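You operate a simulated robot arm through the tools that you are given. There is no shell and no other tool. Be economical: measure what you need, move in short steps, check, and stop when the job is done.

Carry out the task below with a simulated two-armed robot. There is one attempt and no reset: what you move stays moved.

TASK
Close the stream down: live off, shutter shut, both monitors off, red glow off, mouse in its dock.

It is judged by the outcome, as a careful person would: the job done as asked, and still so three seconds after it is handed in. It fails if anything else is knocked over, pushed out of place, dropped, spilled or broken.

THE ROBOT
Two 7-joint arms with two-finger parallel grippers on one trunk, on a base that drives. Base frame: it is fixed to the floor where the robot stands at the start and does not move with it; the origin is under the middle of the robot, x ahead of it, y to its left, z up; the surface under the hand at the start is at about z = 0.74. Readings come in m, rad, newtons and seconds.
The left shoulder is at the start at [0.05, 0.161, 1.098], the right one opposite. With the tool pointing down near the work surface each hand reaches from about 0.1 to 0.68 m from the robot's upright axis, wherever it stands, measured 20 degrees to its own side. Places, roughly: bed of the mouse dock [0.8, 0.9, 0.7]; cam key [0.8, 0, 0.8]; chat key [0.8, -0.1, 0.8]; chat on button [0.8, -0.4, 0.8]; copy key [0.7, 0, 0.8]; game key [0.8, 0, 0.8]; game on button [0.8, -0.1, 0.8]; glow switch [0.8, -0.7, 0.8]; hub aux switch [0.7, 0.2, 0.8]; hub cam switch [0.7, 0.3, 0.8]; hub drive switch [0.7, 0.2, 0.8]; hub keys switch [0.7, 0.3, 0.8]; key pad [0.8, 0, 0.8]; link key [0.7, 0, 0.8]; live key [0.7, -0.1, 0.8]; shutter [0.5, 0.1, 0.8]. Payload 3.43 kg a hand.
The TCP of each hand is the grasp point between the finger pads, 0.03 m short of the fingertips. In the tool frame z runs along the fingers and y along their closing line. Largest opening 0.094 m; finger width 0.028, thickness 0.01; the body of the gripper, 0.05 by 0.096 m, starts 0.055 m behind the TCP.
Orientation is that of the tool frame in the base frame, as a unit quaternion [w, x, y, z]. With the fingers straight down and closing along the base's y, the tool's x points along the base's -x, its y along +y and its z along -z.

THE INTERFACE
- The arms move only by the tool step_arm. It takes "left_targets", "right_targets" or both (then of equal length, played together; a hand with none holds still); each is a list of rows, each a list of 3 entries, a list of its own where there are three numbers: the shift along the tool's x, y, z in m, then the turn, a rotation vector about the tool's x, y, z in rad, then the gripper command, from -1 (shut) to 1 (fully open), values between in proportion. In form: [[[x, y, z], [wx, wy, wz], grip], ...]. A call has 1 to 20 rows; each row shifts and turns the commanded pose from where the row before left it, along the tool's axes as they then stand. Rows are played at 5 a second. More than 0.05 m and 0.15 rad between two rows, or a gripper value outside its range, and nothing of the call is played. Where a pose cannot be reached the arm comes as near as it can. A force on the tool above 40 N (or 10 N above the force at the start of the call, whichever is more), or a blocked arm, ends the call early, and 0.2 s more pass. Each finger travels about 0.045 m/s and halts on what it meets, pressing with about 36 N; the grip force reading is that of the motor and also rises with nothing between the fingers. The clock runs only during rows and for 0.2 s after the last one: add rows that do not move to give the fingers time. It gives the time, the measured TCP pose, the force on the tool (base axes), the opening and the grip force at its end, in the units of the frame above (readings bear some noise), with the torque about the TCP (base axes, N m) and any sound that the robot's microphone picked up.
- Cameras (640 x 400 px; columns grow to the right, rows downward): "scene" is now at [0.1292, -0.012, 1.2256]; the picture's right is [-0.14, -0.99, 0.00], its down [-0.51, 0.07, -0.86] and it looks along [0.85, -0.12, -0.51] (base axes); focal length 254 px, centre (320, 200). "left" rides on the left gripper at [0.076, -0.014, -0.102] in its tool frame; the picture's right is [0.18, 0.98, 0.00], its down [-0.75, 0.14, -0.64] and it looks along [-0.63, 0.12, 0.77] (tool axes); focal length 243 px, centre (320, 200). "right" rides on the right gripper at [0.076, 0.014, -0.102] in its tool frame; the picture's right is [-0.18, 0.98, 0.00], its down [-0.75, -0.14, -0.64] and it looks along [-0.63, -0.12, 0.77] (tool axes); focal length 243 px, centre (320, 200). There is no depth. A picture from a camera that has moved, and an enlarged one, comes with that camera's place and axes in the base frame and with its lens.
- camera(camera): a new picture of that camera. The clock stands still meanwhile.
- slide_trunk(by): slides the trunk up (or, below 0, down) by that many m; the arms and the scene camera ride with it, the base frame stays. It gives what a move gives, with no picture.
- drive_base(legs): drives the robot by 1 to 6 legs, each [ahead, left, turn to the left] in m, m and rad, along the robot's own axes; the way and the turn of a leg run together, so that a leg with both is an arc; at most 1.5 m and 3.142 rad a leg. The arms and the cameras ride along, it lands a little off, and it stops where it bumps. It gives what a move gives.
- head_to(pan, tilt): turns the head with the scene camera to pan (to the left, within 1.396 rad either way) and tilt (down, from -0.506 to 1.204), counted from straight ahead of the robot. It gives what a move gives.
- close_up(camera, box): a new picture of the part [left, top, right, bottom] of that camera's present view, enlarged. The clock stands still meanwhile.
- sign_off(): hands the job in; it is judged then, once.

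Go step by step. Nothing tells you exact positions but the pictures and the camera data: compare them with the known pose of the tool, close in by small moves and look again before you grip or let go. The budget is 120 turns and 100 pictures, counting those below and the enlarged ones. Unless the task says otherwise, let go and move clear before handing in, and close with one line.

The tools are called by a JSON object that holds its "name" and its "arguments". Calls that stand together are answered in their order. step_arm: Moves the arms, as the interface text tells. Its arguments: {"type":"object","properties":{"left_targets":{"type":"array","items":{"type":"array"}},"right_targets":{"type":"array","items":{"type":"array"}}},"required":[]} The other tools are called the same way: slide_trunk (by) slides the trunk up or down; drive_base (legs) drives the base; head_to (pan, tilt) turns the head that bears the scene camera; camera (camera) takes a picture; close_up (camera, box) takes an enlarged picture of a part of a camera's view; sign_off () hands the job in.

At the start:

```text
time_s: 0.0
left_tcp_pos: [0.4654, 0.093, 1.0882]
left_tool_rot: [0.0, -0.001, 1.0, -0.001]
left_contact_force: [-0.2, 0.1, -0.6]
left_moment: [0.01, 0.01, -0.01]
left_opening: 0.094
left_finger_force: 0.1
right_tcp_pos: [0.3764, -0.2526, 1.1057]
right_tool_rot: [0.0, 0.001, 1.0, 0.0]
right_contact_force: [0.9, 0.0, -0.1]
right_moment: [0.02, -0.02, 0.01]
right_opening: 0.0938
right_finger_force: 0.0
trunk travel left (down, up): [-0.125, 0.142]
robot x, y, heading: [-0.0007, -0.0004, 0.002]
head pan, tilt: [-0.138, 0.538]
```

scene: 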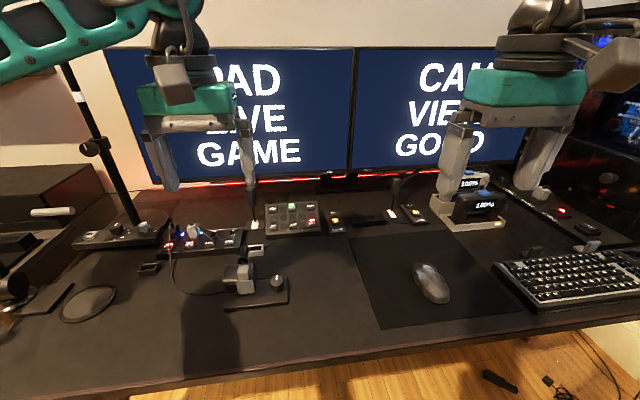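
right: 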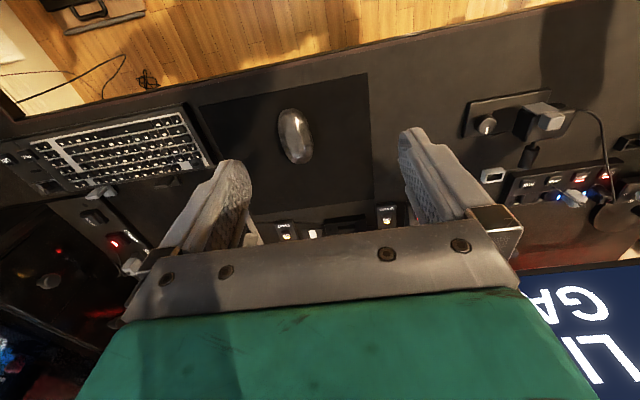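
left: 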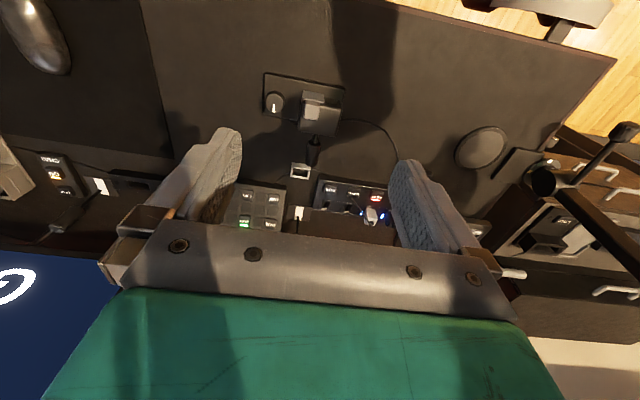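

I see a desk with two monitors, a key pad, a hub, a camera with a shutter, a mouse on a mat and a glow switch at the right. I'll take enlarged pictures to read the labels before moving.

{"name": "close_up", "arguments": {"camera": "scene", "box": [140, 180, 300, 320]}}

{"name": "close_up", "arguments": {"camera": "scene", "box": [250, 170, 450, 260]}}

{"name": "close_up", "arguments": {"camera": "scene", "box": [440, 150, 640, 270]}}

{"name": "close_up", "arguments": {"camera": "scene", "box": [0, 160, 180, 330]}}

{"name": "close_up", "arguments": {"camera": "left", "box": [220, 60, 420, 240]}}

```text
2.86 times, centred on (220, 250) of scene
camera zoom: at [0.1292, -0.012, 1.2256], right [-0.14, -0.99, 0.0], down [-0.51, 0.07, -0.86], along [0.85, -0.12, -0.51], focal length 726 px, centre (606, 57)
```

zoom: 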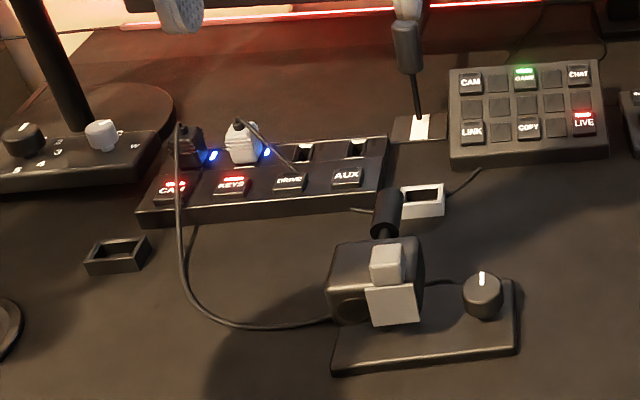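

```text
3.20 times, centred on (350, 215) of scene
camera zoom: at [0.1292, -0.012, 1.2256], right [-0.14, -0.99, 0.0], down [-0.51, 0.07, -0.86], along [0.85, -0.12, -0.51], focal length 813 px, centre (224, 152)
```

zoom: 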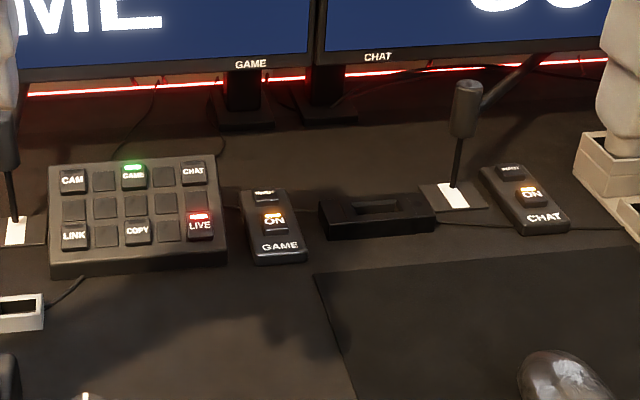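

```text
3.20 times, centred on (540, 210) of scene
camera zoom: at [0.1292, -0.012, 1.2256], right [-0.14, -0.99, 0.0], down [-0.51, 0.07, -0.86], along [0.85, -0.12, -0.51], focal length 813 px, centre (-384, 168)
```

zoom: 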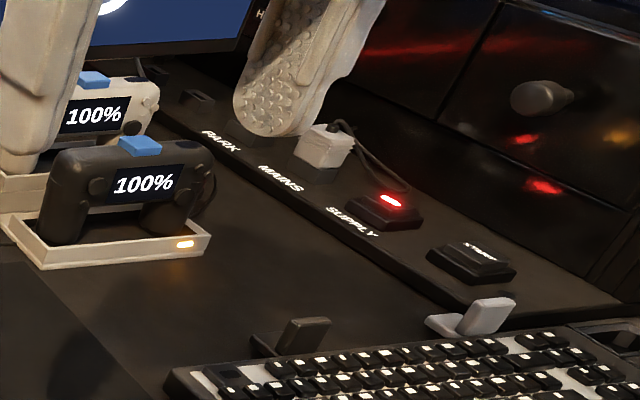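

```text
2.35 times, centred on (90, 245) of scene
camera zoom: at [0.1292, -0.012, 1.2256], right [-0.14, -0.99, 0.0], down [-0.51, 0.07, -0.86], along [0.85, -0.12, -0.51], focal length 598 px, centre (861, 94)
```

zoom: 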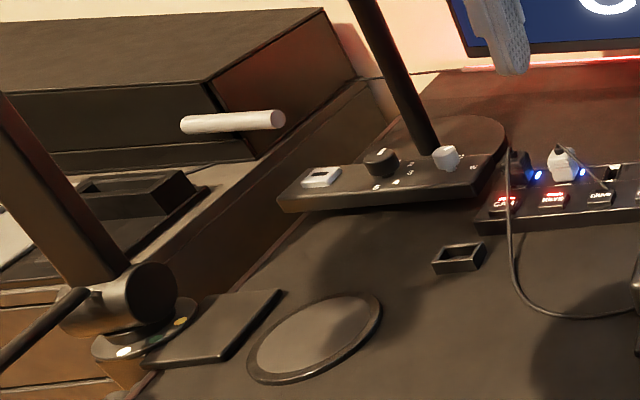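

```text
2.22 times, centred on (320, 150) of left
camera zoom: at [0.3854, 0.0789, 1.1918], right [-0.18, 0.98, 0.0], down [0.75, 0.14, 0.64], along [0.63, 0.12, -0.77], focal length 539 px, centre (320, 311)
```

zoom: 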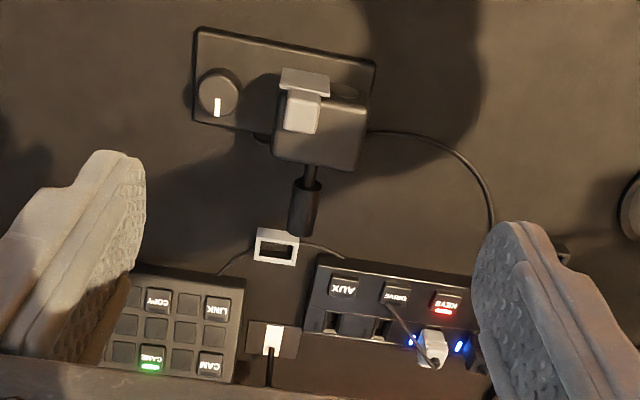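

The live key (red, lower right of the pad) and the two ON buttons are clear. I need more detail on the glow switch strip, the shutter and the dock.

{"name": "close_up", "arguments": {"camera": "scene", "box": [490, 175, 620, 256]}}

{"name": "close_up", "arguments": {"camera": "scene", "box": [210, 240, 300, 315]}}

{"name": "head_to", "arguments": {"pan": 0.8, "tilt": 0.6}}

{"name": "camera", "arguments": {"camera": "scene"}}

```text
4.92 times, centred on (555, 216) of scene
camera zoom: at [0.1292, -0.012, 1.2256], right [-0.14, -0.99, 0.0], down [-0.51, 0.07, -0.86], along [0.85, -0.12, -0.51], focal length 1250 px, centre (-837, 124)
```

zoom: 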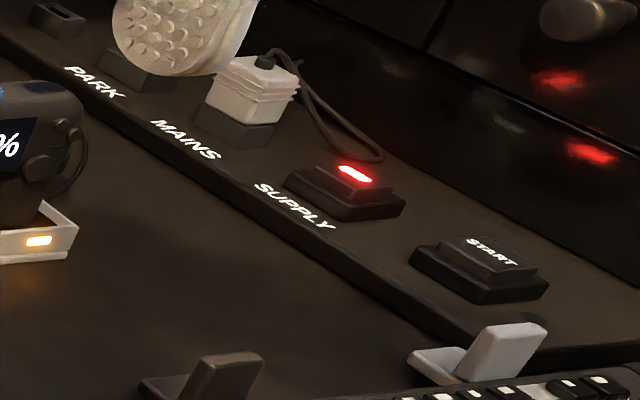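

```text
5.33 times, centred on (255, 278) of scene
camera zoom: at [0.1292, -0.012, 1.2256], right [-0.14, -0.99, 0.0], down [-0.51, 0.07, -0.86], along [0.85, -0.12, -0.51], focal length 1355 px, centre (667, -213)
```

zoom: 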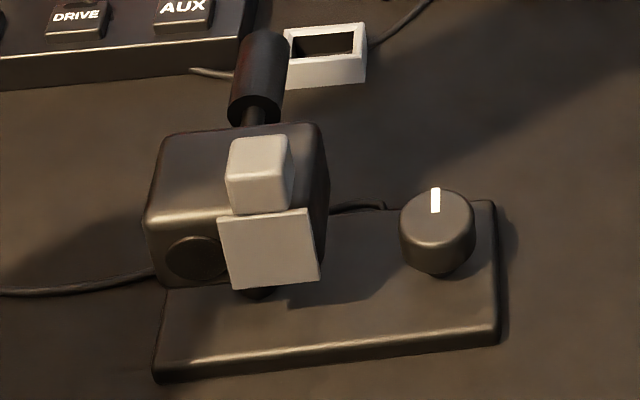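

```text
time_s: 1.2
left_tcp_pos: [0.4632, 0.0926, 1.0882]
left_tool_rot: [0.0, 0.0, 1.0, 0.0]
left_contact_force: [-0.2, 0.8, -0.5]
left_moment: [0.03, -0.01, 0.04]
left_opening: 0.0937
left_finger_force: 0.1
right_tcp_pos: [0.3752, -0.2509, 1.1046]
right_tool_rot: [0.0, 0.0, 1.0, -0.001]
right_contact_force: [0.3, -0.3, 0.9]
right_moment: [0.0, -0.04, 0.01]
right_opening: 0.0941
right_finger_force: 0.2
trunk travel left (down, up): [-0.125, 0.142]
robot x, y, heading: [-0.0031, 0.0006, 0.0]
head pan, tilt: [0.799, 0.6]
```

```text
89 pictures are left
camera scene: at [0.1017, 0.0636, 1.22], right [0.72, -0.7, 0.0], down [-0.39, -0.4, -0.83], along [0.58, 0.59, -0.56], focal length 254 px, centre (320, 200)
```

scene: 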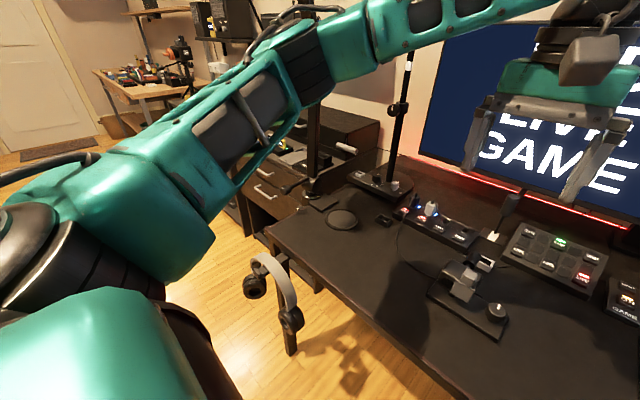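

The glow switch seems hidden behind the right gripper, and the dock must be near the dresser at the left. I'll look closer there and raise/retract the right arm for a clear view.

{"name": "close_up", "arguments": {"camera": "scene", "box": [230, 90, 430, 230]}}

{"name": "step_arm", "arguments": {"right_targets": [[[0.04, 0, 0], [0, 0, 0], 1], [[0.04, 0, 0], [0, 0, 0], 1], [[0, 0.04, 0], [0, 0, 0], 0], [[0, 0.04, 0], [0, 0, 0], -1], [[0, 0.04, 0], [0, 0, 0], -1], [[0, 0, 0], [0, 0, 0], -1]]}}

{"name": "head_to", "arguments": {"pan": -0.65, "tilt": 0.5}}

{"name": "camera", "arguments": {"camera": "scene"}}

```text
2.86 times, centred on (330, 160) of scene
camera zoom: at [0.1017, 0.0636, 1.22], right [0.72, -0.7, 0.0], down [-0.39, -0.4, -0.83], along [0.58, 0.59, -0.56], focal length 726 px, centre (291, 314)
```

zoom: 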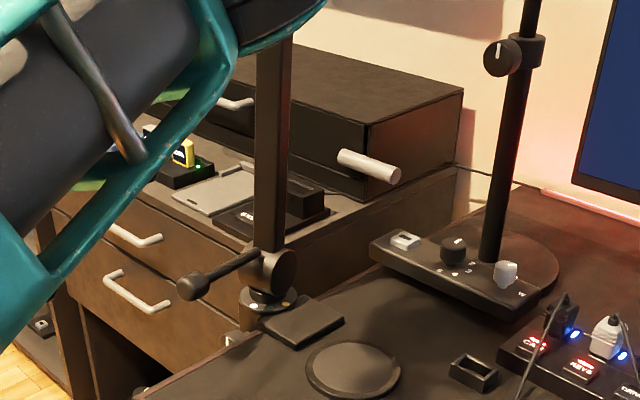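

```text
time_s: 2.6
left_tcp_pos: [0.4636, 0.0912, 1.0892]
left_tool_rot: [0.0, 0.0, 1.0, 0.0]
left_contact_force: [1.0, -0.1, -0.2]
left_moment: [-0.02, -0.01, 0.02]
left_opening: 0.0941
left_finger_force: 0.2
right_tcp_pos: [0.2953, -0.1311, 1.1071]
right_tool_rot: [0.001, 0.001, 1.0, 0.001]
right_contact_force: [-0.6, -0.3, 0.2]
right_moment: [0.01, -0.03, -0.04]
right_opening: 0.0068
right_finger_force: 0.0
trunk travel left (down, up): [-0.125, 0.142]
robot x, y, heading: [0.0002, -0.0007, 0.002]
head pan, tilt: [0.799, 0.6]
```

```text
time_s: 4.2
left_tcp_pos: [0.464, 0.0934, 1.0881]
left_tool_rot: [0.0, 0.001, 1.0, 0.001]
left_contact_force: [0.1, -0.2, 0.2]
left_moment: [0.0, 0.0, 0.01]
left_opening: 0.094
left_finger_force: 0.1
right_tcp_pos: [0.2948, -0.1318, 1.1069]
right_tool_rot: [0.0, -0.001, 1.0, 0.0]
right_contact_force: [-0.6, -0.7, 0.4]
right_moment: [0.0, -0.01, -0.02]
right_opening: 0.0001
right_finger_force: 33.0
trunk travel left (down, up): [-0.125, 0.142]
robot x, y, heading: [0.0006, 0.0005, 0.0]
head pan, tilt: [-0.649, 0.499]
```

```text
87 pictures are left
camera scene: at [0.1125, -0.0547, 1.2291], right [-0.6, -0.8, 0.0], down [-0.38, 0.29, -0.88], along [0.7, -0.53, -0.48], focal length 254 px, centre (320, 200)
```

scene: 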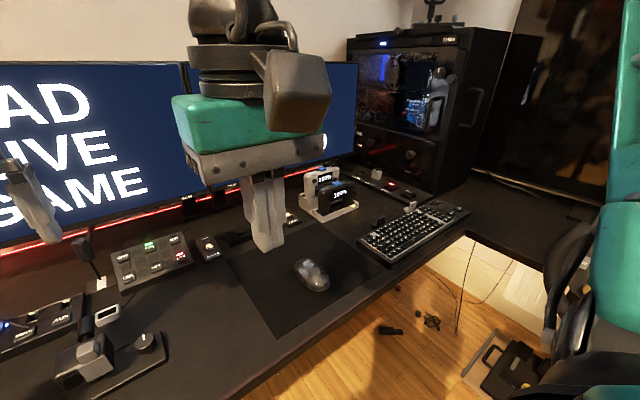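

{"name": "close_up", "arguments": {"camera": "scene", "box": [280, 140, 440, 240]}}

{"name": "close_up", "arguments": {"camera": "scene", "box": [330, 150, 430, 212]}}

```text
4.00 times, centred on (360, 190) of scene
camera zoom: at [0.1125, -0.0547, 1.2291], right [-0.6, -0.8, 0.0], down [-0.38, 0.29, -0.88], along [0.7, -0.53, -0.48], focal length 1016 px, centre (160, 240)
```

zoom: 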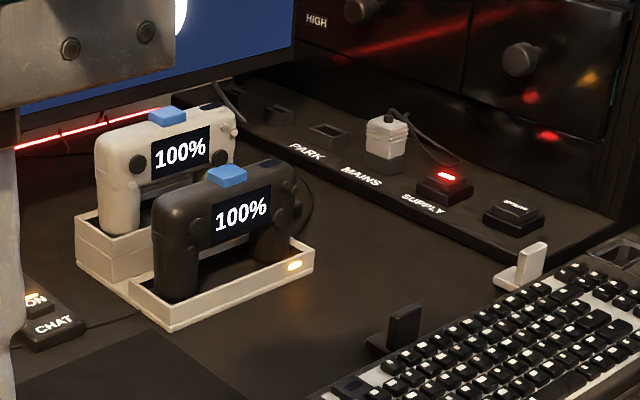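

```text
6.40 times, centred on (380, 181) of scene
camera zoom: at [0.1125, -0.0547, 1.2291], right [-0.6, -0.8, 0.0], down [-0.38, 0.29, -0.88], along [0.7, -0.53, -0.48], focal length 1626 px, centre (-64, 322)
```

zoom: 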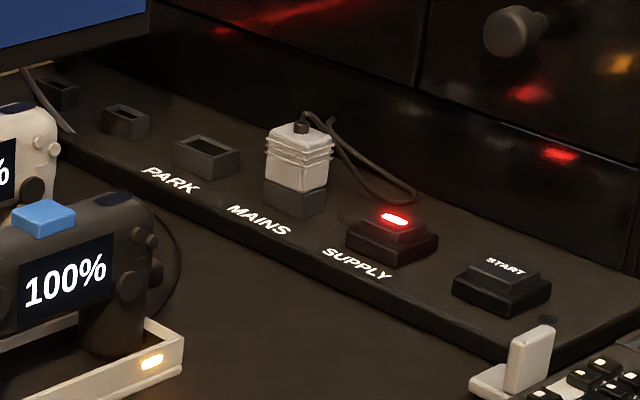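

The glow switch isn't visible yet; it should be near [0.8,-0.7], probably behind the controller stand. I'll move the right hand over that way to see with its camera.

{"name": "step_arm", "arguments": {"right_targets": [[[0, -0.05, 0], [0, 0, 0], -1], [[0, -0.05, 0], [0, 0, 0], -1], [[0, -0.05, 0], [0, 0, 0], -1], [[0, -0.05, 0], [0, 0, 0], -1], [[-0.04, -0.05, 0], [0, 0, 0], -1], [[-0.05, -0.05, 0], [0, 0, 0], -1], [[-0.05, -0.05, 0], [0, 0, 0], -1], [[-0.05, 0, 0], [0, 0, 0], -1], [[0, 0, 0], [0, 0, 0], -1]]}}

{"name": "camera", "arguments": {"camera": "right"}}

{"name": "camera", "arguments": {"camera": "scene"}}

```text
refused: row 5 steps farther than a row can; nothing moved
```

```text
84 pictures are left
camera right: at [0.2203, -0.1178, 1.2097], right [0.18, 0.98, 0.0], down [0.75, -0.14, 0.64], along [0.63, -0.12, -0.77], focal length 243 px, centre (320, 200)
```

right: 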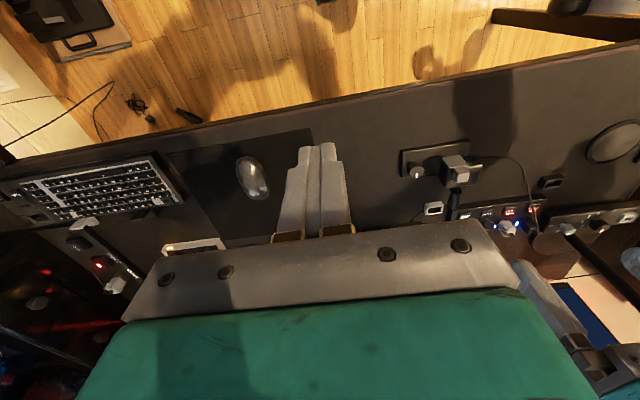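

```text
83 pictures are left
camera scene: at [0.1125, -0.0547, 1.2291], right [-0.6, -0.8, 0.0], down [-0.38, 0.29, -0.88], along [0.7, -0.53, -0.48], focal length 254 px, centre (320, 200)
```

scene: 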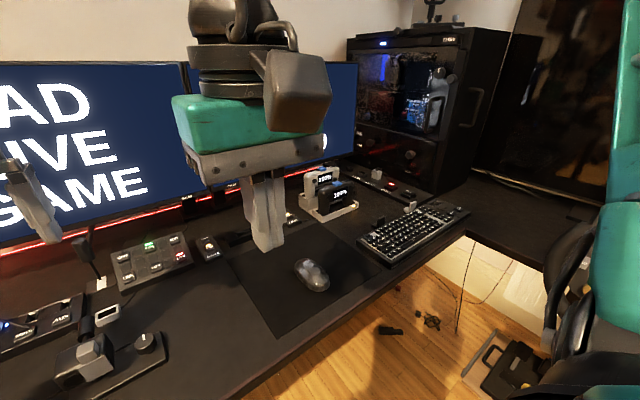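

Step too long; resending with shorter rows.

{"name": "step_arm", "arguments": {"right_targets": [[[0, -0.05, 0], [0, 0, 0], -1], [[0, -0.05, 0], [0, 0, 0], -1], [[0, -0.05, 0], [0, 0, 0], -1], [[0, -0.05, 0], [0, 0, 0], -1], [[0, -0.05, 0], [0, 0, 0], -1], [[0, -0.05, 0], [0, 0, 0], -1], [[-0.03, -0.03, 0], [0, 0, 0], -1], [[-0.03, -0.03, 0], [0, 0, 0], -1], [[-0.05, 0, 0], [0, 0, 0], -1], [[-0.05, 0, 0], [0, 0, 0], -1], [[0, 0, 0], [0, 0, 0], -1]]}}

{"name": "camera", "arguments": {"camera": "right"}}

{"name": "close_up", "arguments": {"camera": "scene", "box": [180, 120, 440, 280]}}

```text
time_s: 6.6
left_tcp_pos: [0.4631, 0.0924, 1.0893]
left_tool_rot: [0.001, 0.0, 1.0, 0.0]
left_contact_force: [-0.7, -0.2, 0.5]
left_moment: [0.0, -0.04, 0.01]
left_opening: 0.0942
left_finger_force: 0.0
right_tcp_pos: [0.4436, -0.4786, 1.108]
right_tool_rot: [0.001, 0.003, 1.0, 0.0]
right_contact_force: [-0.2, 0.7, -0.3]
right_moment: [0.02, -0.04, 0.02]
right_opening: 0.0
right_finger_force: 33.2
right hand out of reach, approached as far as the arm can: row 10
trunk travel left (down, up): [-0.125, 0.142]
robot x, y, heading: [0.0013, 0.0023, 0.001]
head pan, tilt: [-0.649, 0.499]
```

```text
82 pictures are left
camera right: at [0.3693, -0.4634, 1.2105], right [0.19, 0.98, 0.0], down [0.75, -0.14, 0.64], along [0.63, -0.12, -0.77], focal length 243 px, centre (320, 200)
```

right: 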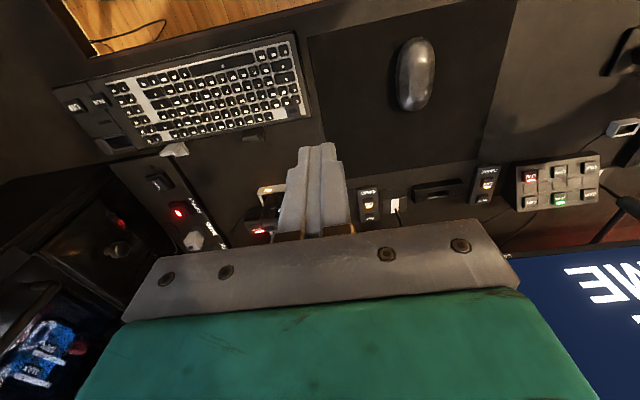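

```text
2.46 times, centred on (310, 200) of scene
camera zoom: at [0.1115, -0.0554, 1.2291], right [-0.61, -0.8, 0.0], down [-0.38, 0.29, -0.88], along [0.7, -0.53, -0.48], focal length 625 px, centre (345, 200)
```

zoom: 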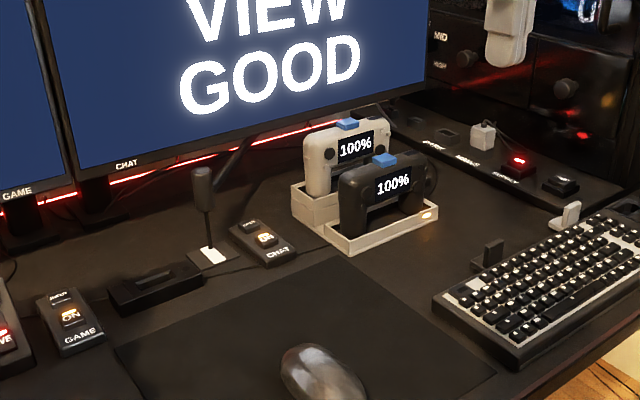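

There is a red-lit thing behind the controllers in the wrist view (around px 260,230). I'll enlarge it.

{"name": "close_up", "arguments": {"camera": "right", "box": [140, 150, 300, 250]}}

```text
4.00 times, centred on (220, 200) of right
camera zoom: at [0.3693, -0.4634, 1.2105], right [0.19, 0.98, 0.0], down [0.75, -0.14, 0.64], along [0.63, -0.12, -0.77], focal length 970 px, centre (720, 200)
```

zoom: 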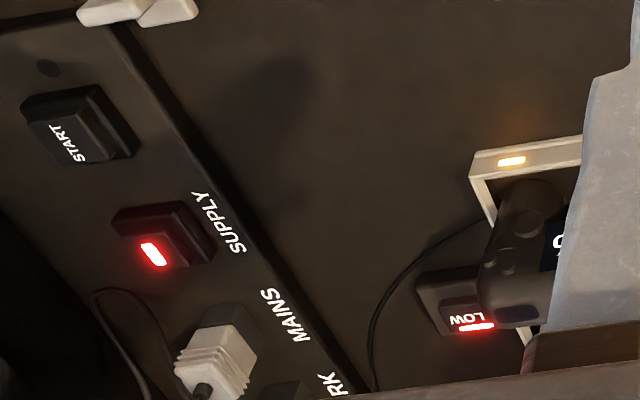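

The glow switch (lit "LOW") is behind the controllers at about [0.795,-0.71]. The live key is at about [0.75,-0.08], slightly out of reach, so I'll drive a bit ahead first and look again.

{"name": "drive_base", "arguments": {"legs": [[0.13, 0, 0]]}}

{"name": "head_to", "arguments": {"pan": -0.1, "tilt": 0.75}}

{"name": "camera", "arguments": {"camera": "scene"}}

```text
time_s: 7.9
left_tcp_pos: [0.5938, 0.0922, 1.0871]
left_tool_rot: [0.0, 0.001, 1.0, 0.0]
left_contact_force: [0.5, -0.5, 0.2]
left_moment: [-0.02, 0.02, 0.01]
left_opening: 0.0942
left_finger_force: 0.1
right_tcp_pos: [0.5769, -0.4757, 1.1067]
right_tool_rot: [0.001, 0.001, 1.0, 0.001]
right_contact_force: [0.5, 0.1, 0.5]
right_moment: [0.0, -0.01, 0.02]
right_opening: 0.0
right_finger_force: 32.9
trunk travel left (down, up): [-0.125, 0.142]
robot x, y, heading: [0.13, 0.0012, 0.002]
head pan, tilt: [-0.649, 0.499]
```

```text
time_s: 8.8
left_tcp_pos: [0.5928, 0.0929, 1.0885]
left_tool_rot: [0.0, 0.001, 1.0, 0.0]
left_contact_force: [0.8, -0.3, 0.1]
left_moment: [0.01, 0.0, 0.01]
left_opening: 0.094
left_finger_force: 0.2
right_tcp_pos: [0.5741, -0.4778, 1.1076]
right_tool_rot: [0.001, 0.002, 1.0, 0.0]
right_contact_force: [-0.1, 0.9, -0.7]
right_moment: [-0.01, 0.01, 0.0]
right_opening: 0.0
right_finger_force: 33.0
trunk travel left (down, up): [-0.125, 0.142]
robot x, y, heading: [0.129, 0.0032, -0.003]
head pan, tilt: [-0.099, 0.75]
```

```text
79 pictures are left
camera scene: at [0.2525, -0.0082, 1.2072], right [-0.1, -0.99, 0.0], down [-0.68, 0.07, -0.73], along [0.73, -0.07, -0.68], focal length 254 px, centre (320, 200)
```

scene: 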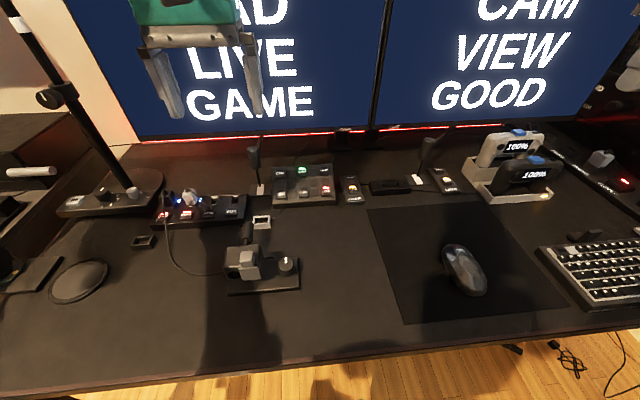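

Drive worked. Now fine localisation of the keys.

{"name": "close_up", "arguments": {"camera": "scene", "box": [260, 145, 400, 232]}}

{"name": "close_up", "arguments": {"camera": "scene", "box": [400, 120, 580, 232]}}

{"name": "close_up", "arguments": {"camera": "scene", "box": [210, 220, 310, 300]}}

```text
4.57 times, centred on (330, 188) of scene
camera zoom: at [0.2525, -0.0082, 1.2072], right [-0.1, -0.99, 0.0], down [-0.68, 0.07, -0.73], along [0.73, -0.07, -0.68], focal length 1161 px, centre (274, 253)
```

zoom: 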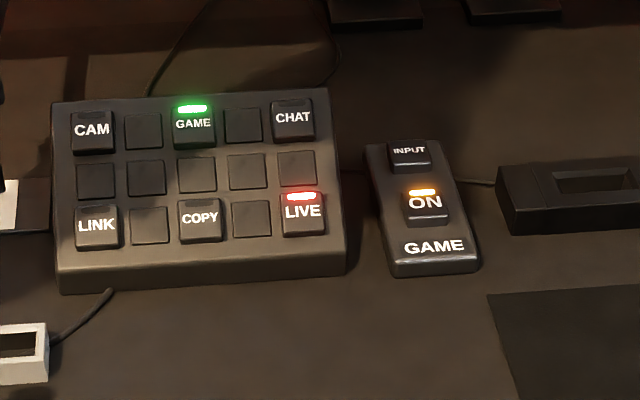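

```text
3.56 times, centred on (490, 176) of scene
camera zoom: at [0.2525, -0.0082, 1.2072], right [-0.1, -0.99, 0.0], down [-0.68, 0.07, -0.73], along [0.73, -0.07, -0.68], focal length 903 px, centre (-284, 285)
```

zoom: 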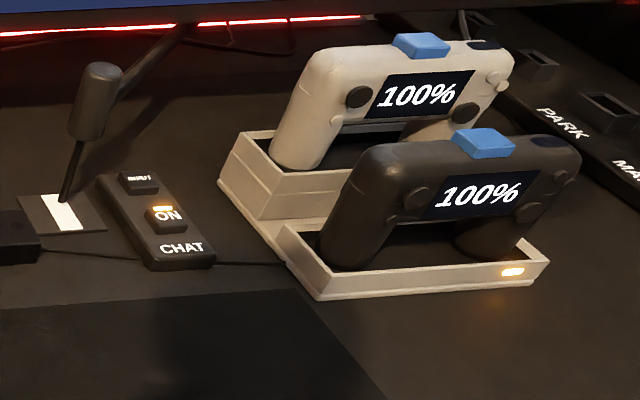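

```text
5.00 times, centred on (260, 260) of scene
camera zoom: at [0.2525, -0.0082, 1.2072], right [-0.1, -0.99, 0.0], down [-0.68, 0.07, -0.73], along [0.73, -0.07, -0.68], focal length 1270 px, centre (620, -100)
```

zoom: 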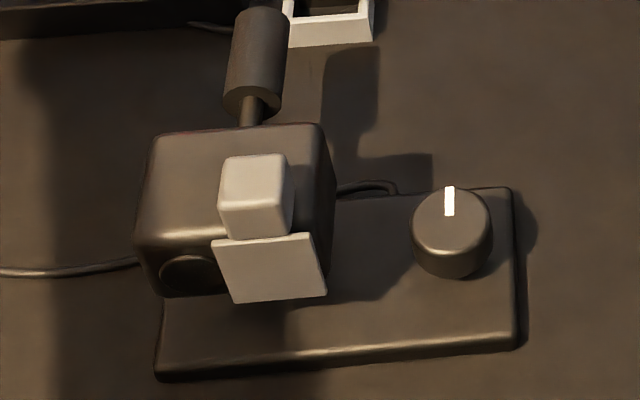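

LIVE ≈ [0.740,-0.075], GAME ON ≈ [0.752,-0.147], CHAT ON ≈ [0.762,-0.412]. I'll clear the left arm and bring the closed right fingers above LIVE.

{"name": "step_arm", "arguments": {"left_targets": [[[0, 0.05, 0], [0, 0, 0], 1], [[0, 0.05, 0], [0, 0, 0], 1], [[0.05, 0, 0], [0, 0, 0], 1], [[0.05, 0, 0], [0, 0, 0], 1], [[0, 0, 0], [0, 0, 0], 1], [[0, 0, 0], [0, 0, 0], 1], [[0, 0, 0], [0, 0, 0], 1], [[0, 0, 0], [0, 0, 0], 1], [[0, 0, 0], [0, 0, 0], 1], [[0, 0, 0], [0, 0, 0], 1], [[0, 0, 0], [0, 0, 0], 1], [[0, 0, 0], [0, 0, 0], 1], [[0, 0, 0], [0, 0, 0], 1], [[0, 0, 0], [0, 0, 0], 1], [[0, 0, 0], [0, 0, 0], 1], [[0, 0, 0], [0, 0, 0], 1]], "right_targets": [[[0, 0.05, 0], [0, 0, 0], -1], [[0, 0.05, 0], [0, 0, 0], -1], [[0, 0.05, 0], [0, 0, 0], -1], [[0, 0.05, 0], [0, 0, 0], -1], [[0, 0.05, 0], [0, 0, 0], -1], [[0, 0.05, 0], [0, 0, 0], -1], [[0, 0.05, 0], [0, 0, 0], -1], [[0, 0.05, 0], [0, 0, 0], -1], [[-0.04, 0.003, 0], [0, 0, 0], -1], [[-0.04, 0, 0], [0, 0, 0], -1], [[-0.04, 0, 0], [0, 0, 0], -1], [[-0.046, 0, 0], [0, 0, 0], -1], [[0, 0, 0.05], [0, 0, 0], -1], [[0, 0, 0.05], [0, 0, 0], -1], [[0, 0, 0.05], [0, 0, 0], -1], [[0, 0, 0], [0, 0, 0], -1]]}}

{"name": "camera", "arguments": {"camera": "scene"}}

```text
time_s: 12.2
left_tcp_pos: [0.4937, 0.1921, 1.088]
left_tool_rot: [0.0, 0.0, 1.0, 0.001]
left_contact_force: [0.4, 0.0, 0.3]
left_moment: [-0.01, 0.02, -0.01]
left_opening: 0.0938
left_finger_force: 0.0
right_tcp_pos: [0.5783, -0.1421, 0.9594]
right_tool_rot: [0.002, 0.002, 1.0, 0.0]
right_contact_force: [0.6, -1.0, -0.3]
right_moment: [-0.03, -0.03, 0.0]
right_opening: 0.0
right_finger_force: 32.5
right hand out of reach, approached as far as the arm can: row 7, 8, 9, 10, 11, 12
trunk travel left (down, up): [-0.125, 0.142]
robot x, y, heading: [0.1283, 0.0017, 0.004]
head pan, tilt: [-0.099, 0.75]
```

```text
75 pictures are left
camera scene: at [0.2524, -0.0081, 1.2071], right [-0.1, -0.99, 0.0], down [-0.68, 0.07, -0.73], along [0.73, -0.07, -0.68], focal length 254 px, centre (320, 200)
```

scene: 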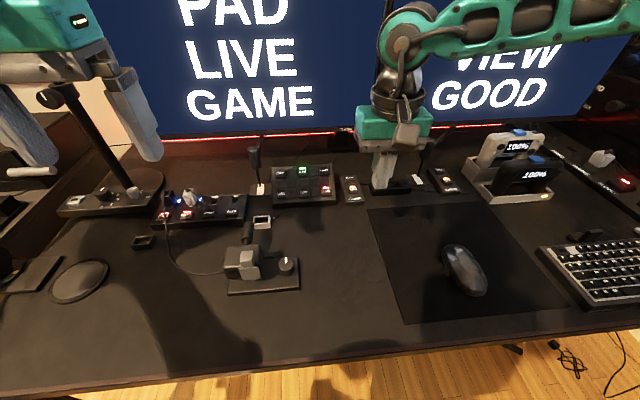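

At the lower height the reach is better; continue to over the LIVE key.

{"name": "step_arm", "arguments": {"right_targets": [[[-0.03, 0.034, 0], [0, 0, 0], -1], [[-0.03, 0.034, 0], [0, 0, 0], -1], [[-0.035, 0, 0.03], [0, 0, 0], -1], [[-0.035, 0, 0.03], [0, 0, 0], -1], [[-0.032, 0, 0.03], [0, 0, 0], -1], [[0, 0, 0], [0, 0, 0], -1]]}}

{"name": "close_up", "arguments": {"camera": "scene", "box": [260, 115, 400, 232]}}

{"name": "camera", "arguments": {"camera": "right"}}

```text
time_s: 13.7
left_tcp_pos: [0.4946, 0.1933, 1.0878]
left_tool_rot: [0.0, 0.002, 1.0, 0.0]
left_contact_force: [-0.3, -0.1, 0.2]
left_moment: [0.02, 0.01, 0.0]
left_opening: 0.0941
left_finger_force: 0.1
right_tcp_pos: [0.6349, -0.1959, 0.9017]
right_tool_rot: [0.001, 0.002, 1.0, -0.001]
right_contact_force: [-0.2, -0.5, 0.1]
right_moment: [0.01, 0.01, -0.01]
right_opening: 0.0002
right_finger_force: 32.7
right hand out of reach, approached as far as the arm can: row 1, 2, 3, 4, 5
trunk travel left (down, up): [-0.125, 0.142]
robot x, y, heading: [0.1313, 0.002, 0.001]
head pan, tilt: [-0.099, 0.75]
```

```text
3.42 times, centred on (330, 174) of scene
camera zoom: at [0.2525, -0.0081, 1.2071], right [-0.1, -0.99, 0.0], down [-0.68, 0.07, -0.73], along [0.73, -0.07, -0.68], focal length 868 px, centre (286, 291)
```

zoom: 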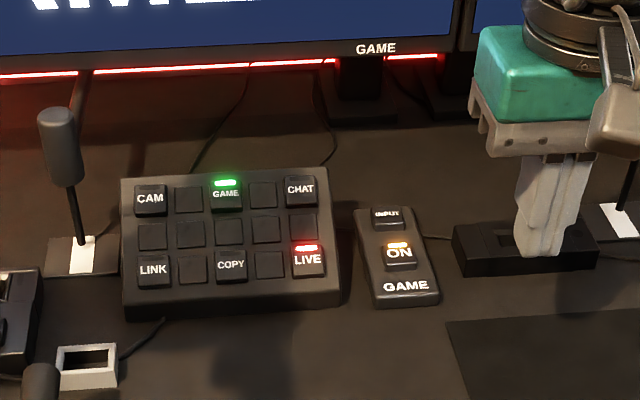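

```text
73 pictures are left
camera right: at [0.5589, -0.1818, 1.0043], right [0.19, 0.98, 0.0], down [0.75, -0.14, 0.64], along [0.63, -0.12, -0.77], focal length 243 px, centre (320, 200)
```

right: 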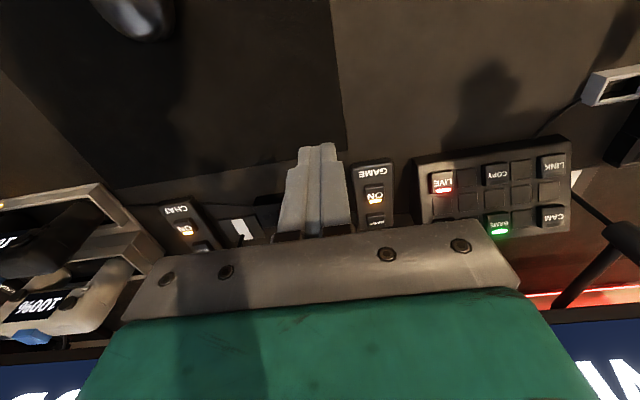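

The arm is at its reach limit here, so I'll drive ahead and left a bit more to put the pad in the right arm's best zone.

{"name": "step_arm", "arguments": {"right_targets": [[[0.05, 0, 0], [0, 0, 0], -1], [[0.05, 0, 0], [0, 0, 0], -1], [[0, 0, 0], [0, 0, 0], -1]]}}

{"name": "drive_base", "arguments": {"legs": [[0.1, 0.1, 0]]}}

{"name": "camera", "arguments": {"camera": "scene"}}

```text
time_s: 14.4
left_tcp_pos: [0.495, 0.1929, 1.0886]
left_tool_rot: [0.001, 0.0, 1.0, 0.001]
left_contact_force: [-0.3, 0.3, 0.8]
left_moment: [0.0, 0.05, 0.0]
left_opening: 0.0942
left_finger_force: 0.1
right_tcp_pos: [0.5352, -0.1981, 0.9013]
right_tool_rot: [0.001, 0.002, 1.0, -0.001]
right_contact_force: [0.6, -0.3, -0.5]
right_moment: [-0.04, -0.02, -0.01]
right_opening: 0.0
right_finger_force: 33.5
trunk travel left (down, up): [-0.125, 0.142]
robot x, y, heading: [0.129, 0.0021, -0.003]
head pan, tilt: [-0.099, 0.75]
```

```text
time_s: 16.0
left_tcp_pos: [0.5934, 0.2944, 1.0895]
left_tool_rot: [0.0, 0.0, 1.0, 0.0]
left_contact_force: [-1.2, -0.7, -0.1]
left_moment: [-0.01, -0.01, -0.03]
left_opening: 0.094
left_finger_force: 0.0
right_tcp_pos: [0.6342, -0.0968, 0.8993]
right_tool_rot: [0.001, 0.002, 1.0, 0.0]
right_contact_force: [-0.5, 0.5, 0.6]
right_moment: [-0.02, 0.0, -0.04]
right_opening: 0.0
right_finger_force: 33.3
trunk travel left (down, up): [-0.125, 0.142]
robot x, y, heading: [0.2318, 0.101, -0.0]
head pan, tilt: [-0.099, 0.75]
```

```text
72 pictures are left
camera scene: at [0.3517, 0.0926, 1.2071], right [-0.1, -1.0, 0.0], down [-0.68, 0.07, -0.73], along [0.73, -0.07, -0.68], focal length 254 px, centre (320, 200)
```

scene: 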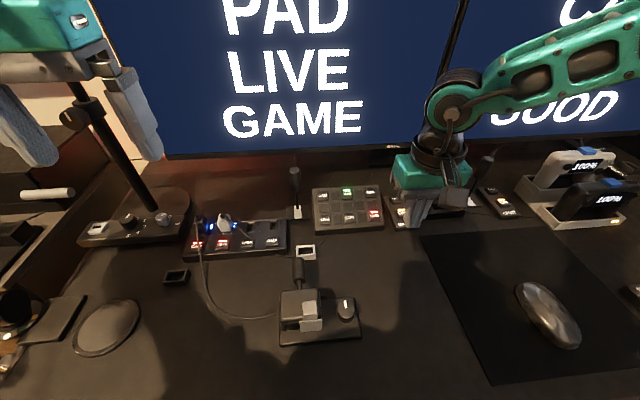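

Now move over LIVE and check from both cameras.

{"name": "step_arm", "arguments": {"right_targets": [[[-0.04, 0.011, 0], [0, 0, 0], -1], [[-0.04, 0.011, 0], [0, 0, 0], -1], [[-0.026, 0, 0.02], [0, 0, 0], -1], [[0, 0, 0.03], [0, 0, 0], -1], [[0, 0, 0], [0, 0, 0], -1]]}}

{"name": "close_up", "arguments": {"camera": "scene", "box": [300, 150, 460, 250]}}

{"name": "close_up", "arguments": {"camera": "right", "box": [220, 80, 480, 260]}}

```text
time_s: 17.2
left_tcp_pos: [0.5934, 0.2933, 1.0886]
left_tool_rot: [0.0, 0.0, 1.0, 0.0]
left_contact_force: [0.1, 0.5, 0.5]
left_moment: [0.01, 0.0, 0.01]
left_opening: 0.0939
left_finger_force: 0.0
right_tcp_pos: [0.7142, -0.0994, 0.8659]
right_tool_rot: [0.001, 0.0, 1.0, 0.0]
right_contact_force: [0.6, -0.8, 0.0]
right_moment: [0.0, 0.01, 0.03]
right_opening: 0.0
right_finger_force: 33.3
right hand out of reach, approached as far as the arm can: row 3, 4
trunk travel left (down, up): [-0.125, 0.142]
robot x, y, heading: [0.2246, 0.1003, 0.001]
head pan, tilt: [-0.099, 0.75]
```

```text
4.00 times, centred on (380, 200) of scene
camera zoom: at [0.3514, 0.0923, 1.2071], right [-0.1, -1.0, 0.0], down [-0.68, 0.07, -0.73], along [0.73, -0.07, -0.68], focal length 1016 px, centre (80, 200)
```

zoom: 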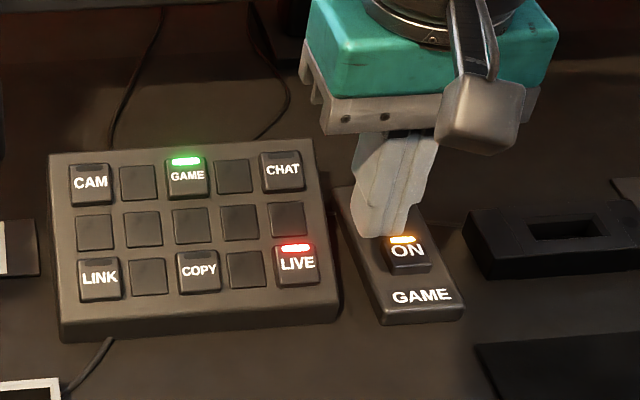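

```text
2.22 times, centred on (350, 170) of right
camera zoom: at [0.6399, -0.0847, 0.9678], right [0.19, 0.98, 0.0], down [0.75, -0.14, 0.64], along [0.63, -0.12, -0.77], focal length 539 px, centre (253, 267)
```

zoom: 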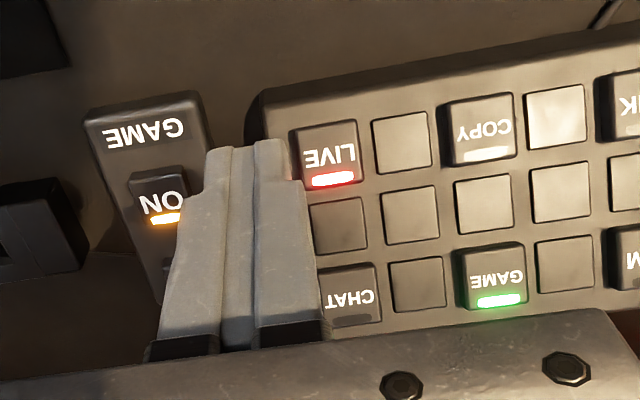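

The wrist limits the reach when the hand is high relative to the shoulder, so raising the trunk should help.

{"name": "slide_trunk", "arguments": {"by": 0.13}}

{"name": "step_arm", "arguments": {"right_targets": [[[0, 0.025, 0.03], [0, 0, 0], -1], [[0, 0, 0.04], [0, 0, 0], -1], [[0, 0, 0.04], [0, 0, 0], -1], [[-0.026, 0, 0.02], [0, 0, 0], -1], [[0, 0, 0], [0, 0, 0], -1]]}}

{"name": "close_up", "arguments": {"camera": "right", "box": [220, 80, 480, 260]}}

```text
time_s: 18.8
left_tcp_pos: [0.5937, 0.2941, 1.2186]
left_tool_rot: [0.0, 0.0, 1.0, 0.0]
left_contact_force: [0.2, 1.2, 0.4]
left_moment: [0.03, -0.03, -0.01]
left_opening: 0.0939
left_finger_force: 0.1
right_tcp_pos: [0.7148, -0.0995, 0.996]
right_tool_rot: [0.0, 0.003, 1.0, 0.0]
right_contact_force: [-0.8, 0.4, -0.2]
right_moment: [-0.01, -0.01, 0.02]
right_opening: 0.0
right_finger_force: 33.2
trunk travel left (down, up): [-0.255, 0.012]
robot x, y, heading: [0.2293, 0.0988, -0.001]
head pan, tilt: [-0.099, 0.75]
```

```text
time_s: 20.0
left_tcp_pos: [0.593, 0.2936, 1.2177]
left_tool_rot: [0.0, 0.0, 1.0, 0.0]
left_contact_force: [-0.2, 0.2, -0.2]
left_moment: [0.02, 0.01, -0.01]
left_opening: 0.0942
left_finger_force: 0.1
right_tcp_pos: [0.6846, -0.1322, 0.9297]
right_tool_rot: [0.002, 0.001, 1.0, 0.002]
right_contact_force: [0.4, 0.5, 0.3]
right_moment: [0.02, -0.05, -0.01]
right_opening: 0.0
right_finger_force: 33.5
right hand out of reach, approached as far as the arm can: row 1, 2, 3, 4
trunk travel left (down, up): [-0.255, 0.012]
robot x, y, heading: [0.2273, 0.1006, 0.001]
head pan, tilt: [-0.099, 0.75]
```

```text
2.22 times, centred on (350, 170) of right
camera zoom: at [0.6094, -0.118, 1.0324], right [0.19, 0.98, 0.0], down [0.75, -0.14, 0.64], along [0.63, -0.12, -0.76], focal length 539 px, centre (253, 267)
```

zoom: 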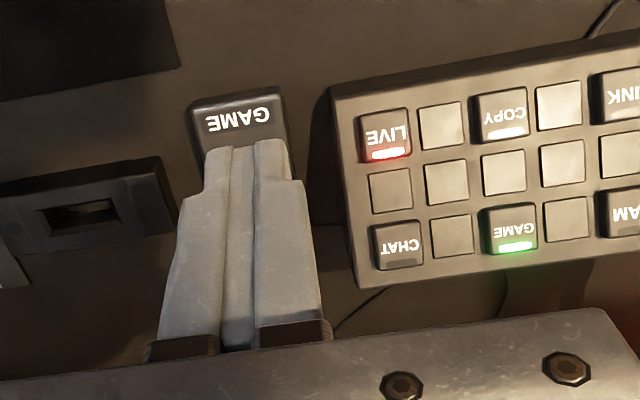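

Reach seems limited by the wrist with this elbow posture. I'll yaw the hand inward (it's fine for a key press) and try again.

{"name": "step_arm", "arguments": {"right_targets": [[[0, 0, 0], [0, 0, -0.15], -1], [[0, 0, 0], [0, 0, -0.15], -1], [[0, 0, 0], [0, 0, -0.15], -1], [[0, 0, 0], [0, 0, -0.15], -1], [[0, 0, 0], [0, 0, 0], -1]]}}

{"name": "step_arm", "arguments": {"right_targets": [[[0, 0.03, 0], [0, 0, 0], -1], [[-0.03, 0, 0], [0, 0, 0], -1], [[0, 0, 0], [0, 0, 0], -1]]}}

{"name": "camera", "arguments": {"camera": "scene"}}

```text
time_s: 21.2
left_tcp_pos: [0.5948, 0.2932, 1.2198]
left_tool_rot: [0.0, 0.0, 1.0, -0.001]
left_contact_force: [0.7, -0.3, 0.6]
left_moment: [0.0, -0.01, -0.01]
left_opening: 0.0939
left_finger_force: 0.0
right_tcp_pos: [0.684, -0.1332, 0.9295]
right_tool_rot: [0.001, -0.295, 0.956, 0.001]
right_contact_force: [0.4, -0.2, 0.3]
right_moment: [-0.02, -0.03, 0.02]
right_opening: 0.0
right_finger_force: 33.3
trunk travel left (down, up): [-0.255, 0.012]
robot x, y, heading: [0.23, 0.0958, 0.003]
head pan, tilt: [-0.099, 0.75]
```

```text
time_s: 22.0
left_tcp_pos: [0.5931, 0.2941, 1.2184]
left_tool_rot: [0.0, 0.0, 1.0, 0.0]
left_contact_force: [-0.3, -0.4, 0.5]
left_moment: [0.0, 0.01, 0.04]
left_opening: 0.094
left_finger_force: 0.0
right_tcp_pos: [0.6781, -0.1076, 0.9458]
right_tool_rot: [0.002, -0.293, 0.956, 0.001]
right_contact_force: [-0.5, -0.1, 0.2]
right_moment: [0.0, 0.0, 0.01]
right_opening: 0.0
right_finger_force: 33.1
right hand out of reach, approached as far as the arm can: row 1, 2
trunk travel left (down, up): [-0.255, 0.012]
robot x, y, heading: [0.2291, 0.0998, -0.0]
head pan, tilt: [-0.099, 0.75]
```

```text
68 pictures are left
camera scene: at [0.3513, 0.0923, 1.3371], right [-0.1, -1.0, 0.0], down [-0.68, 0.07, -0.73], along [0.73, -0.07, -0.68], focal length 254 px, centre (320, 200)
```

scene: 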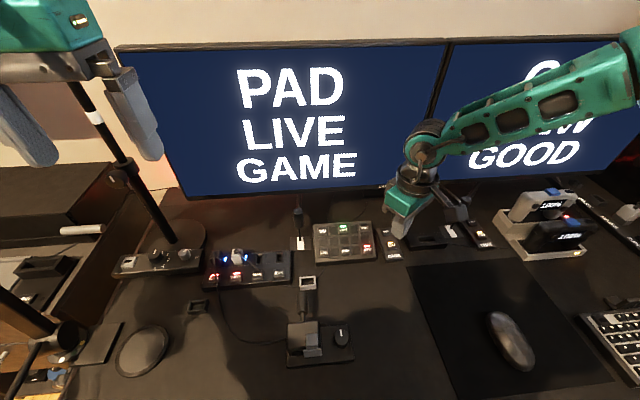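

The elbow-out posture restricts inward reach; outward azimuths reach farther. I'll retract the right hand and shift the robot right, so the left hand can press LIVE and GAME while the right hand serves the glow switch.

{"name": "step_arm", "arguments": {"right_targets": [[[0, 0, -0.03], [0, 0, 0.15], -1], [[0, 0, -0.03], [0, 0, 0.15], -1], [[0, 0, 0], [0, 0, 0.15], -1], [[0, 0, 0], [0, 0, 0.15], -1], [[0.05, 0, 0], [0, 0, 0], -1], [[0.05, 0, 0], [0, 0, 0], -1], [[0, -0.05, 0], [0, 0, 0], -1], [[0, 0, 0], [0, 0, 0], -1]]}}

{"name": "slide_trunk", "arguments": {"by": -0.08}}

{"name": "drive_base", "arguments": {"legs": [[0, -0.5, 0]]}}

{"name": "camera", "arguments": {"camera": "scene"}}

```text
time_s: 23.8
left_tcp_pos: [0.5938, 0.2933, 1.2174]
left_tool_rot: [0.001, 0.001, 1.0, 0.0]
left_contact_force: [1.1, 0.4, -0.5]
left_moment: [0.0, 0.03, 0.01]
left_opening: 0.0942
left_finger_force: 0.2
right_tcp_pos: [0.5781, -0.1579, 1.0043]
right_tool_rot: [0.001, 0.001, 1.0, 0.0]
right_contact_force: [-0.1, 0.2, 0.5]
right_moment: [0.0, -0.03, -0.03]
right_opening: 0.0
right_finger_force: 33.1
trunk travel left (down, up): [-0.255, 0.012]
robot x, y, heading: [0.2315, 0.1011, -0.005]
head pan, tilt: [-0.099, 0.75]
```

```text
time_s: 24.9
left_tcp_pos: [0.5946, 0.2937, 1.1395]
left_tool_rot: [0.001, 0.0, 1.0, 0.001]
left_contact_force: [-0.4, -0.2, -0.4]
left_moment: [-0.01, -0.01, 0.03]
left_opening: 0.094
left_finger_force: 0.1
right_tcp_pos: [0.5788, -0.1593, 0.9251]
right_tool_rot: [0.002, 0.002, 1.0, 0.0]
right_contact_force: [-0.4, 0.3, 0.4]
right_moment: [0.0, 0.03, 0.0]
right_opening: 0.0
right_finger_force: 33.5
trunk travel left (down, up): [-0.175, 0.092]
robot x, y, heading: [0.2313, 0.1012, 0.002]
head pan, tilt: [-0.099, 0.75]
```

```text
time_s: 29.8
left_tcp_pos: [0.5926, -0.2029, 1.1389]
left_tool_rot: [0.001, -0.001, 1.0, 0.001]
left_contact_force: [-1.1, -0.1, -0.1]
left_moment: [-0.01, -0.02, 0.05]
left_opening: 0.0942
left_finger_force: 0.2
right_tcp_pos: [0.579, -0.6557, 0.924]
right_tool_rot: [0.0, 0.001, 1.0, 0.0]
right_contact_force: [-0.3, -0.6, -0.1]
right_moment: [0.0, -0.03, 0.02]
right_opening: 0.0
right_finger_force: 33.4
trunk travel left (down, up): [-0.175, 0.092]
robot x, y, heading: [0.2333, -0.3979, -0.001]
head pan, tilt: [-0.099, 0.75]
```

```text
67 pictures are left
camera scene: at [0.3519, -0.4051, 1.2571], right [-0.1, -1.0, 0.0], down [-0.68, 0.07, -0.73], along [0.73, -0.07, -0.68], focal length 254 px, centre (320, 200)
```

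scene: 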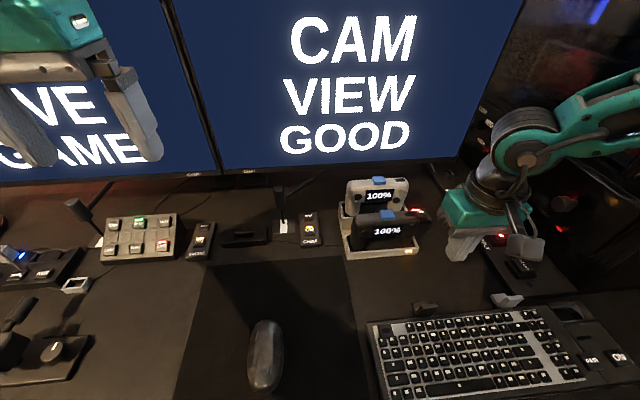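

Now the left hand: close it, lower, then go out toward LIVE.

{"name": "step_arm", "arguments": {"left_targets": [[[0, 0.03, 0.03], [0, 0, 0], 0.5], [[0, 0.03, 0.03], [0, 0, 0], 0], [[0, 0.03, 0.03], [0, 0, 0], -0.5], [[0, 0.038, 0.03], [0, 0, 0], -1], [[0, 0, 0.05], [0, 0, 0], -1], [[0, 0, 0.05], [0, 0, 0], -1], [[-0.04, 0, 0.02], [0, 0, 0], -1], [[-0.04, 0, 0.02], [0, 0, 0], -1], [[-0.04, 0, 0], [0, 0, 0], -1], [[-0.027, 0, 0], [0, 0, 0], -1], [[0, 0, 0], [0, 0, 0], -1]]}}

{"name": "close_up", "arguments": {"camera": "scene", "box": [60, 170, 220, 270]}}

{"name": "close_up", "arguments": {"camera": "left", "box": [220, 80, 480, 260]}}

```text
time_s: 32.2
left_tcp_pos: [0.7422, -0.077, 0.8775]
left_tool_rot: [0.001, -0.001, 1.0, 0.001]
left_contact_force: [-0.5, 0.5, 0.1]
left_moment: [-0.04, -0.05, 0.0]
left_opening: 0.0
left_finger_force: 32.7
right_tcp_pos: [0.5781, -0.6554, 0.9235]
right_tool_rot: [0.001, 0.001, 1.0, 0.0]
right_contact_force: [0.1, -0.5, 0.1]
right_moment: [-0.01, 0.01, -0.02]
right_opening: 0.0003
right_finger_force: 32.5
trunk travel left (down, up): [-0.175, 0.092]
robot x, y, heading: [0.2286, -0.3984, 0.003]
head pan, tilt: [-0.099, 0.75]
```

```text
4.00 times, centred on (140, 220) of scene
camera zoom: at [0.3518, -0.4049, 1.2571], right [-0.1, -1.0, 0.0], down [-0.68, 0.07, -0.73], along [0.73, -0.07, -0.68], focal length 1016 px, centre (1040, 120)
```

zoom: 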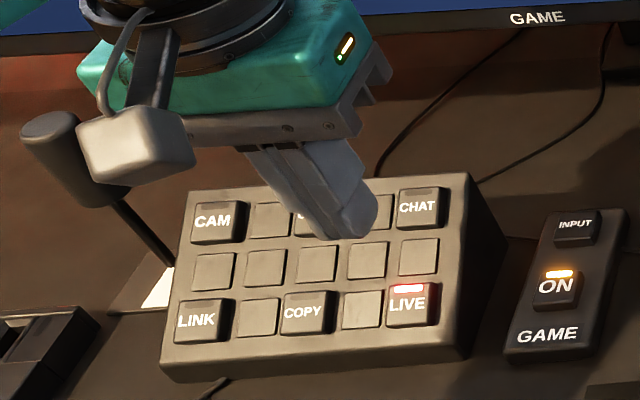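

```text
2.22 times, centred on (350, 170) of left
camera zoom: at [0.6643, -0.0907, 0.9807], right [-0.19, 0.98, 0.0], down [0.75, 0.14, 0.64], along [0.63, 0.12, -0.77], focal length 539 px, centre (253, 267)
```

zoom: 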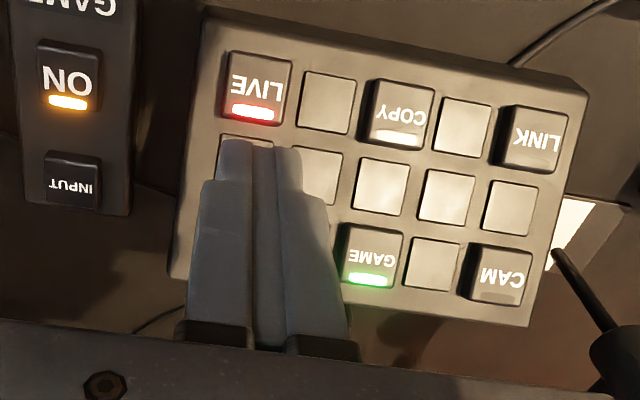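

Hand is right above LIVE. Descend gently in small steps until contact.

{"name": "step_arm", "arguments": {"left_targets": [[[-0.001, 0.002, 0.03], [0, 0, 0], -1], [[0, 0, 0.015], [0, 0, 0], -1], [[0, 0, 0.004], [0, 0, 0], -1], [[0, 0, 0.004], [0, 0, 0], -1], [[0, 0, 0.004], [0, 0, 0], -1], [[0, 0, 0.004], [0, 0, 0], -1]]}}

{"name": "close_up", "arguments": {"camera": "scene", "box": [60, 170, 220, 270]}}

```text
time_s: 33.6
left_tcp_pos: [0.7422, -0.0718, 0.8176]
left_tool_rot: [0.0, -0.001, 1.0, 0.001]
left_contact_force: [0.5, -0.1, 0.0]
left_moment: [0.0, 0.03, 0.01]
left_opening: 0.0001
left_finger_force: 33.2
right_tcp_pos: [0.5796, -0.6549, 0.9244]
right_tool_rot: [0.0, 0.001, 1.0, 0.0]
right_contact_force: [0.8, 0.1, 0.0]
right_moment: [-0.05, 0.0, 0.04]
right_opening: 0.0001
right_finger_force: 32.9
trunk travel left (down, up): [-0.175, 0.092]
robot x, y, heading: [0.2325, -0.3948, 0.002]
head pan, tilt: [-0.099, 0.75]
```

```text
4.00 times, centred on (140, 220) of scene
camera zoom: at [0.3519, -0.4049, 1.2571], right [-0.1, -1.0, 0.0], down [-0.68, 0.07, -0.73], along [0.73, -0.07, -0.68], focal length 1016 px, centre (1040, 120)
```

zoom: 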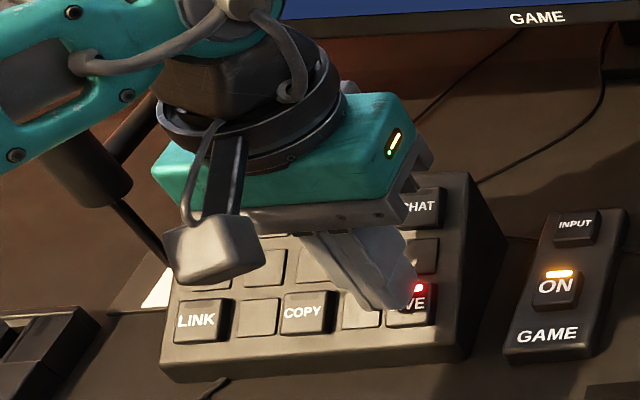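

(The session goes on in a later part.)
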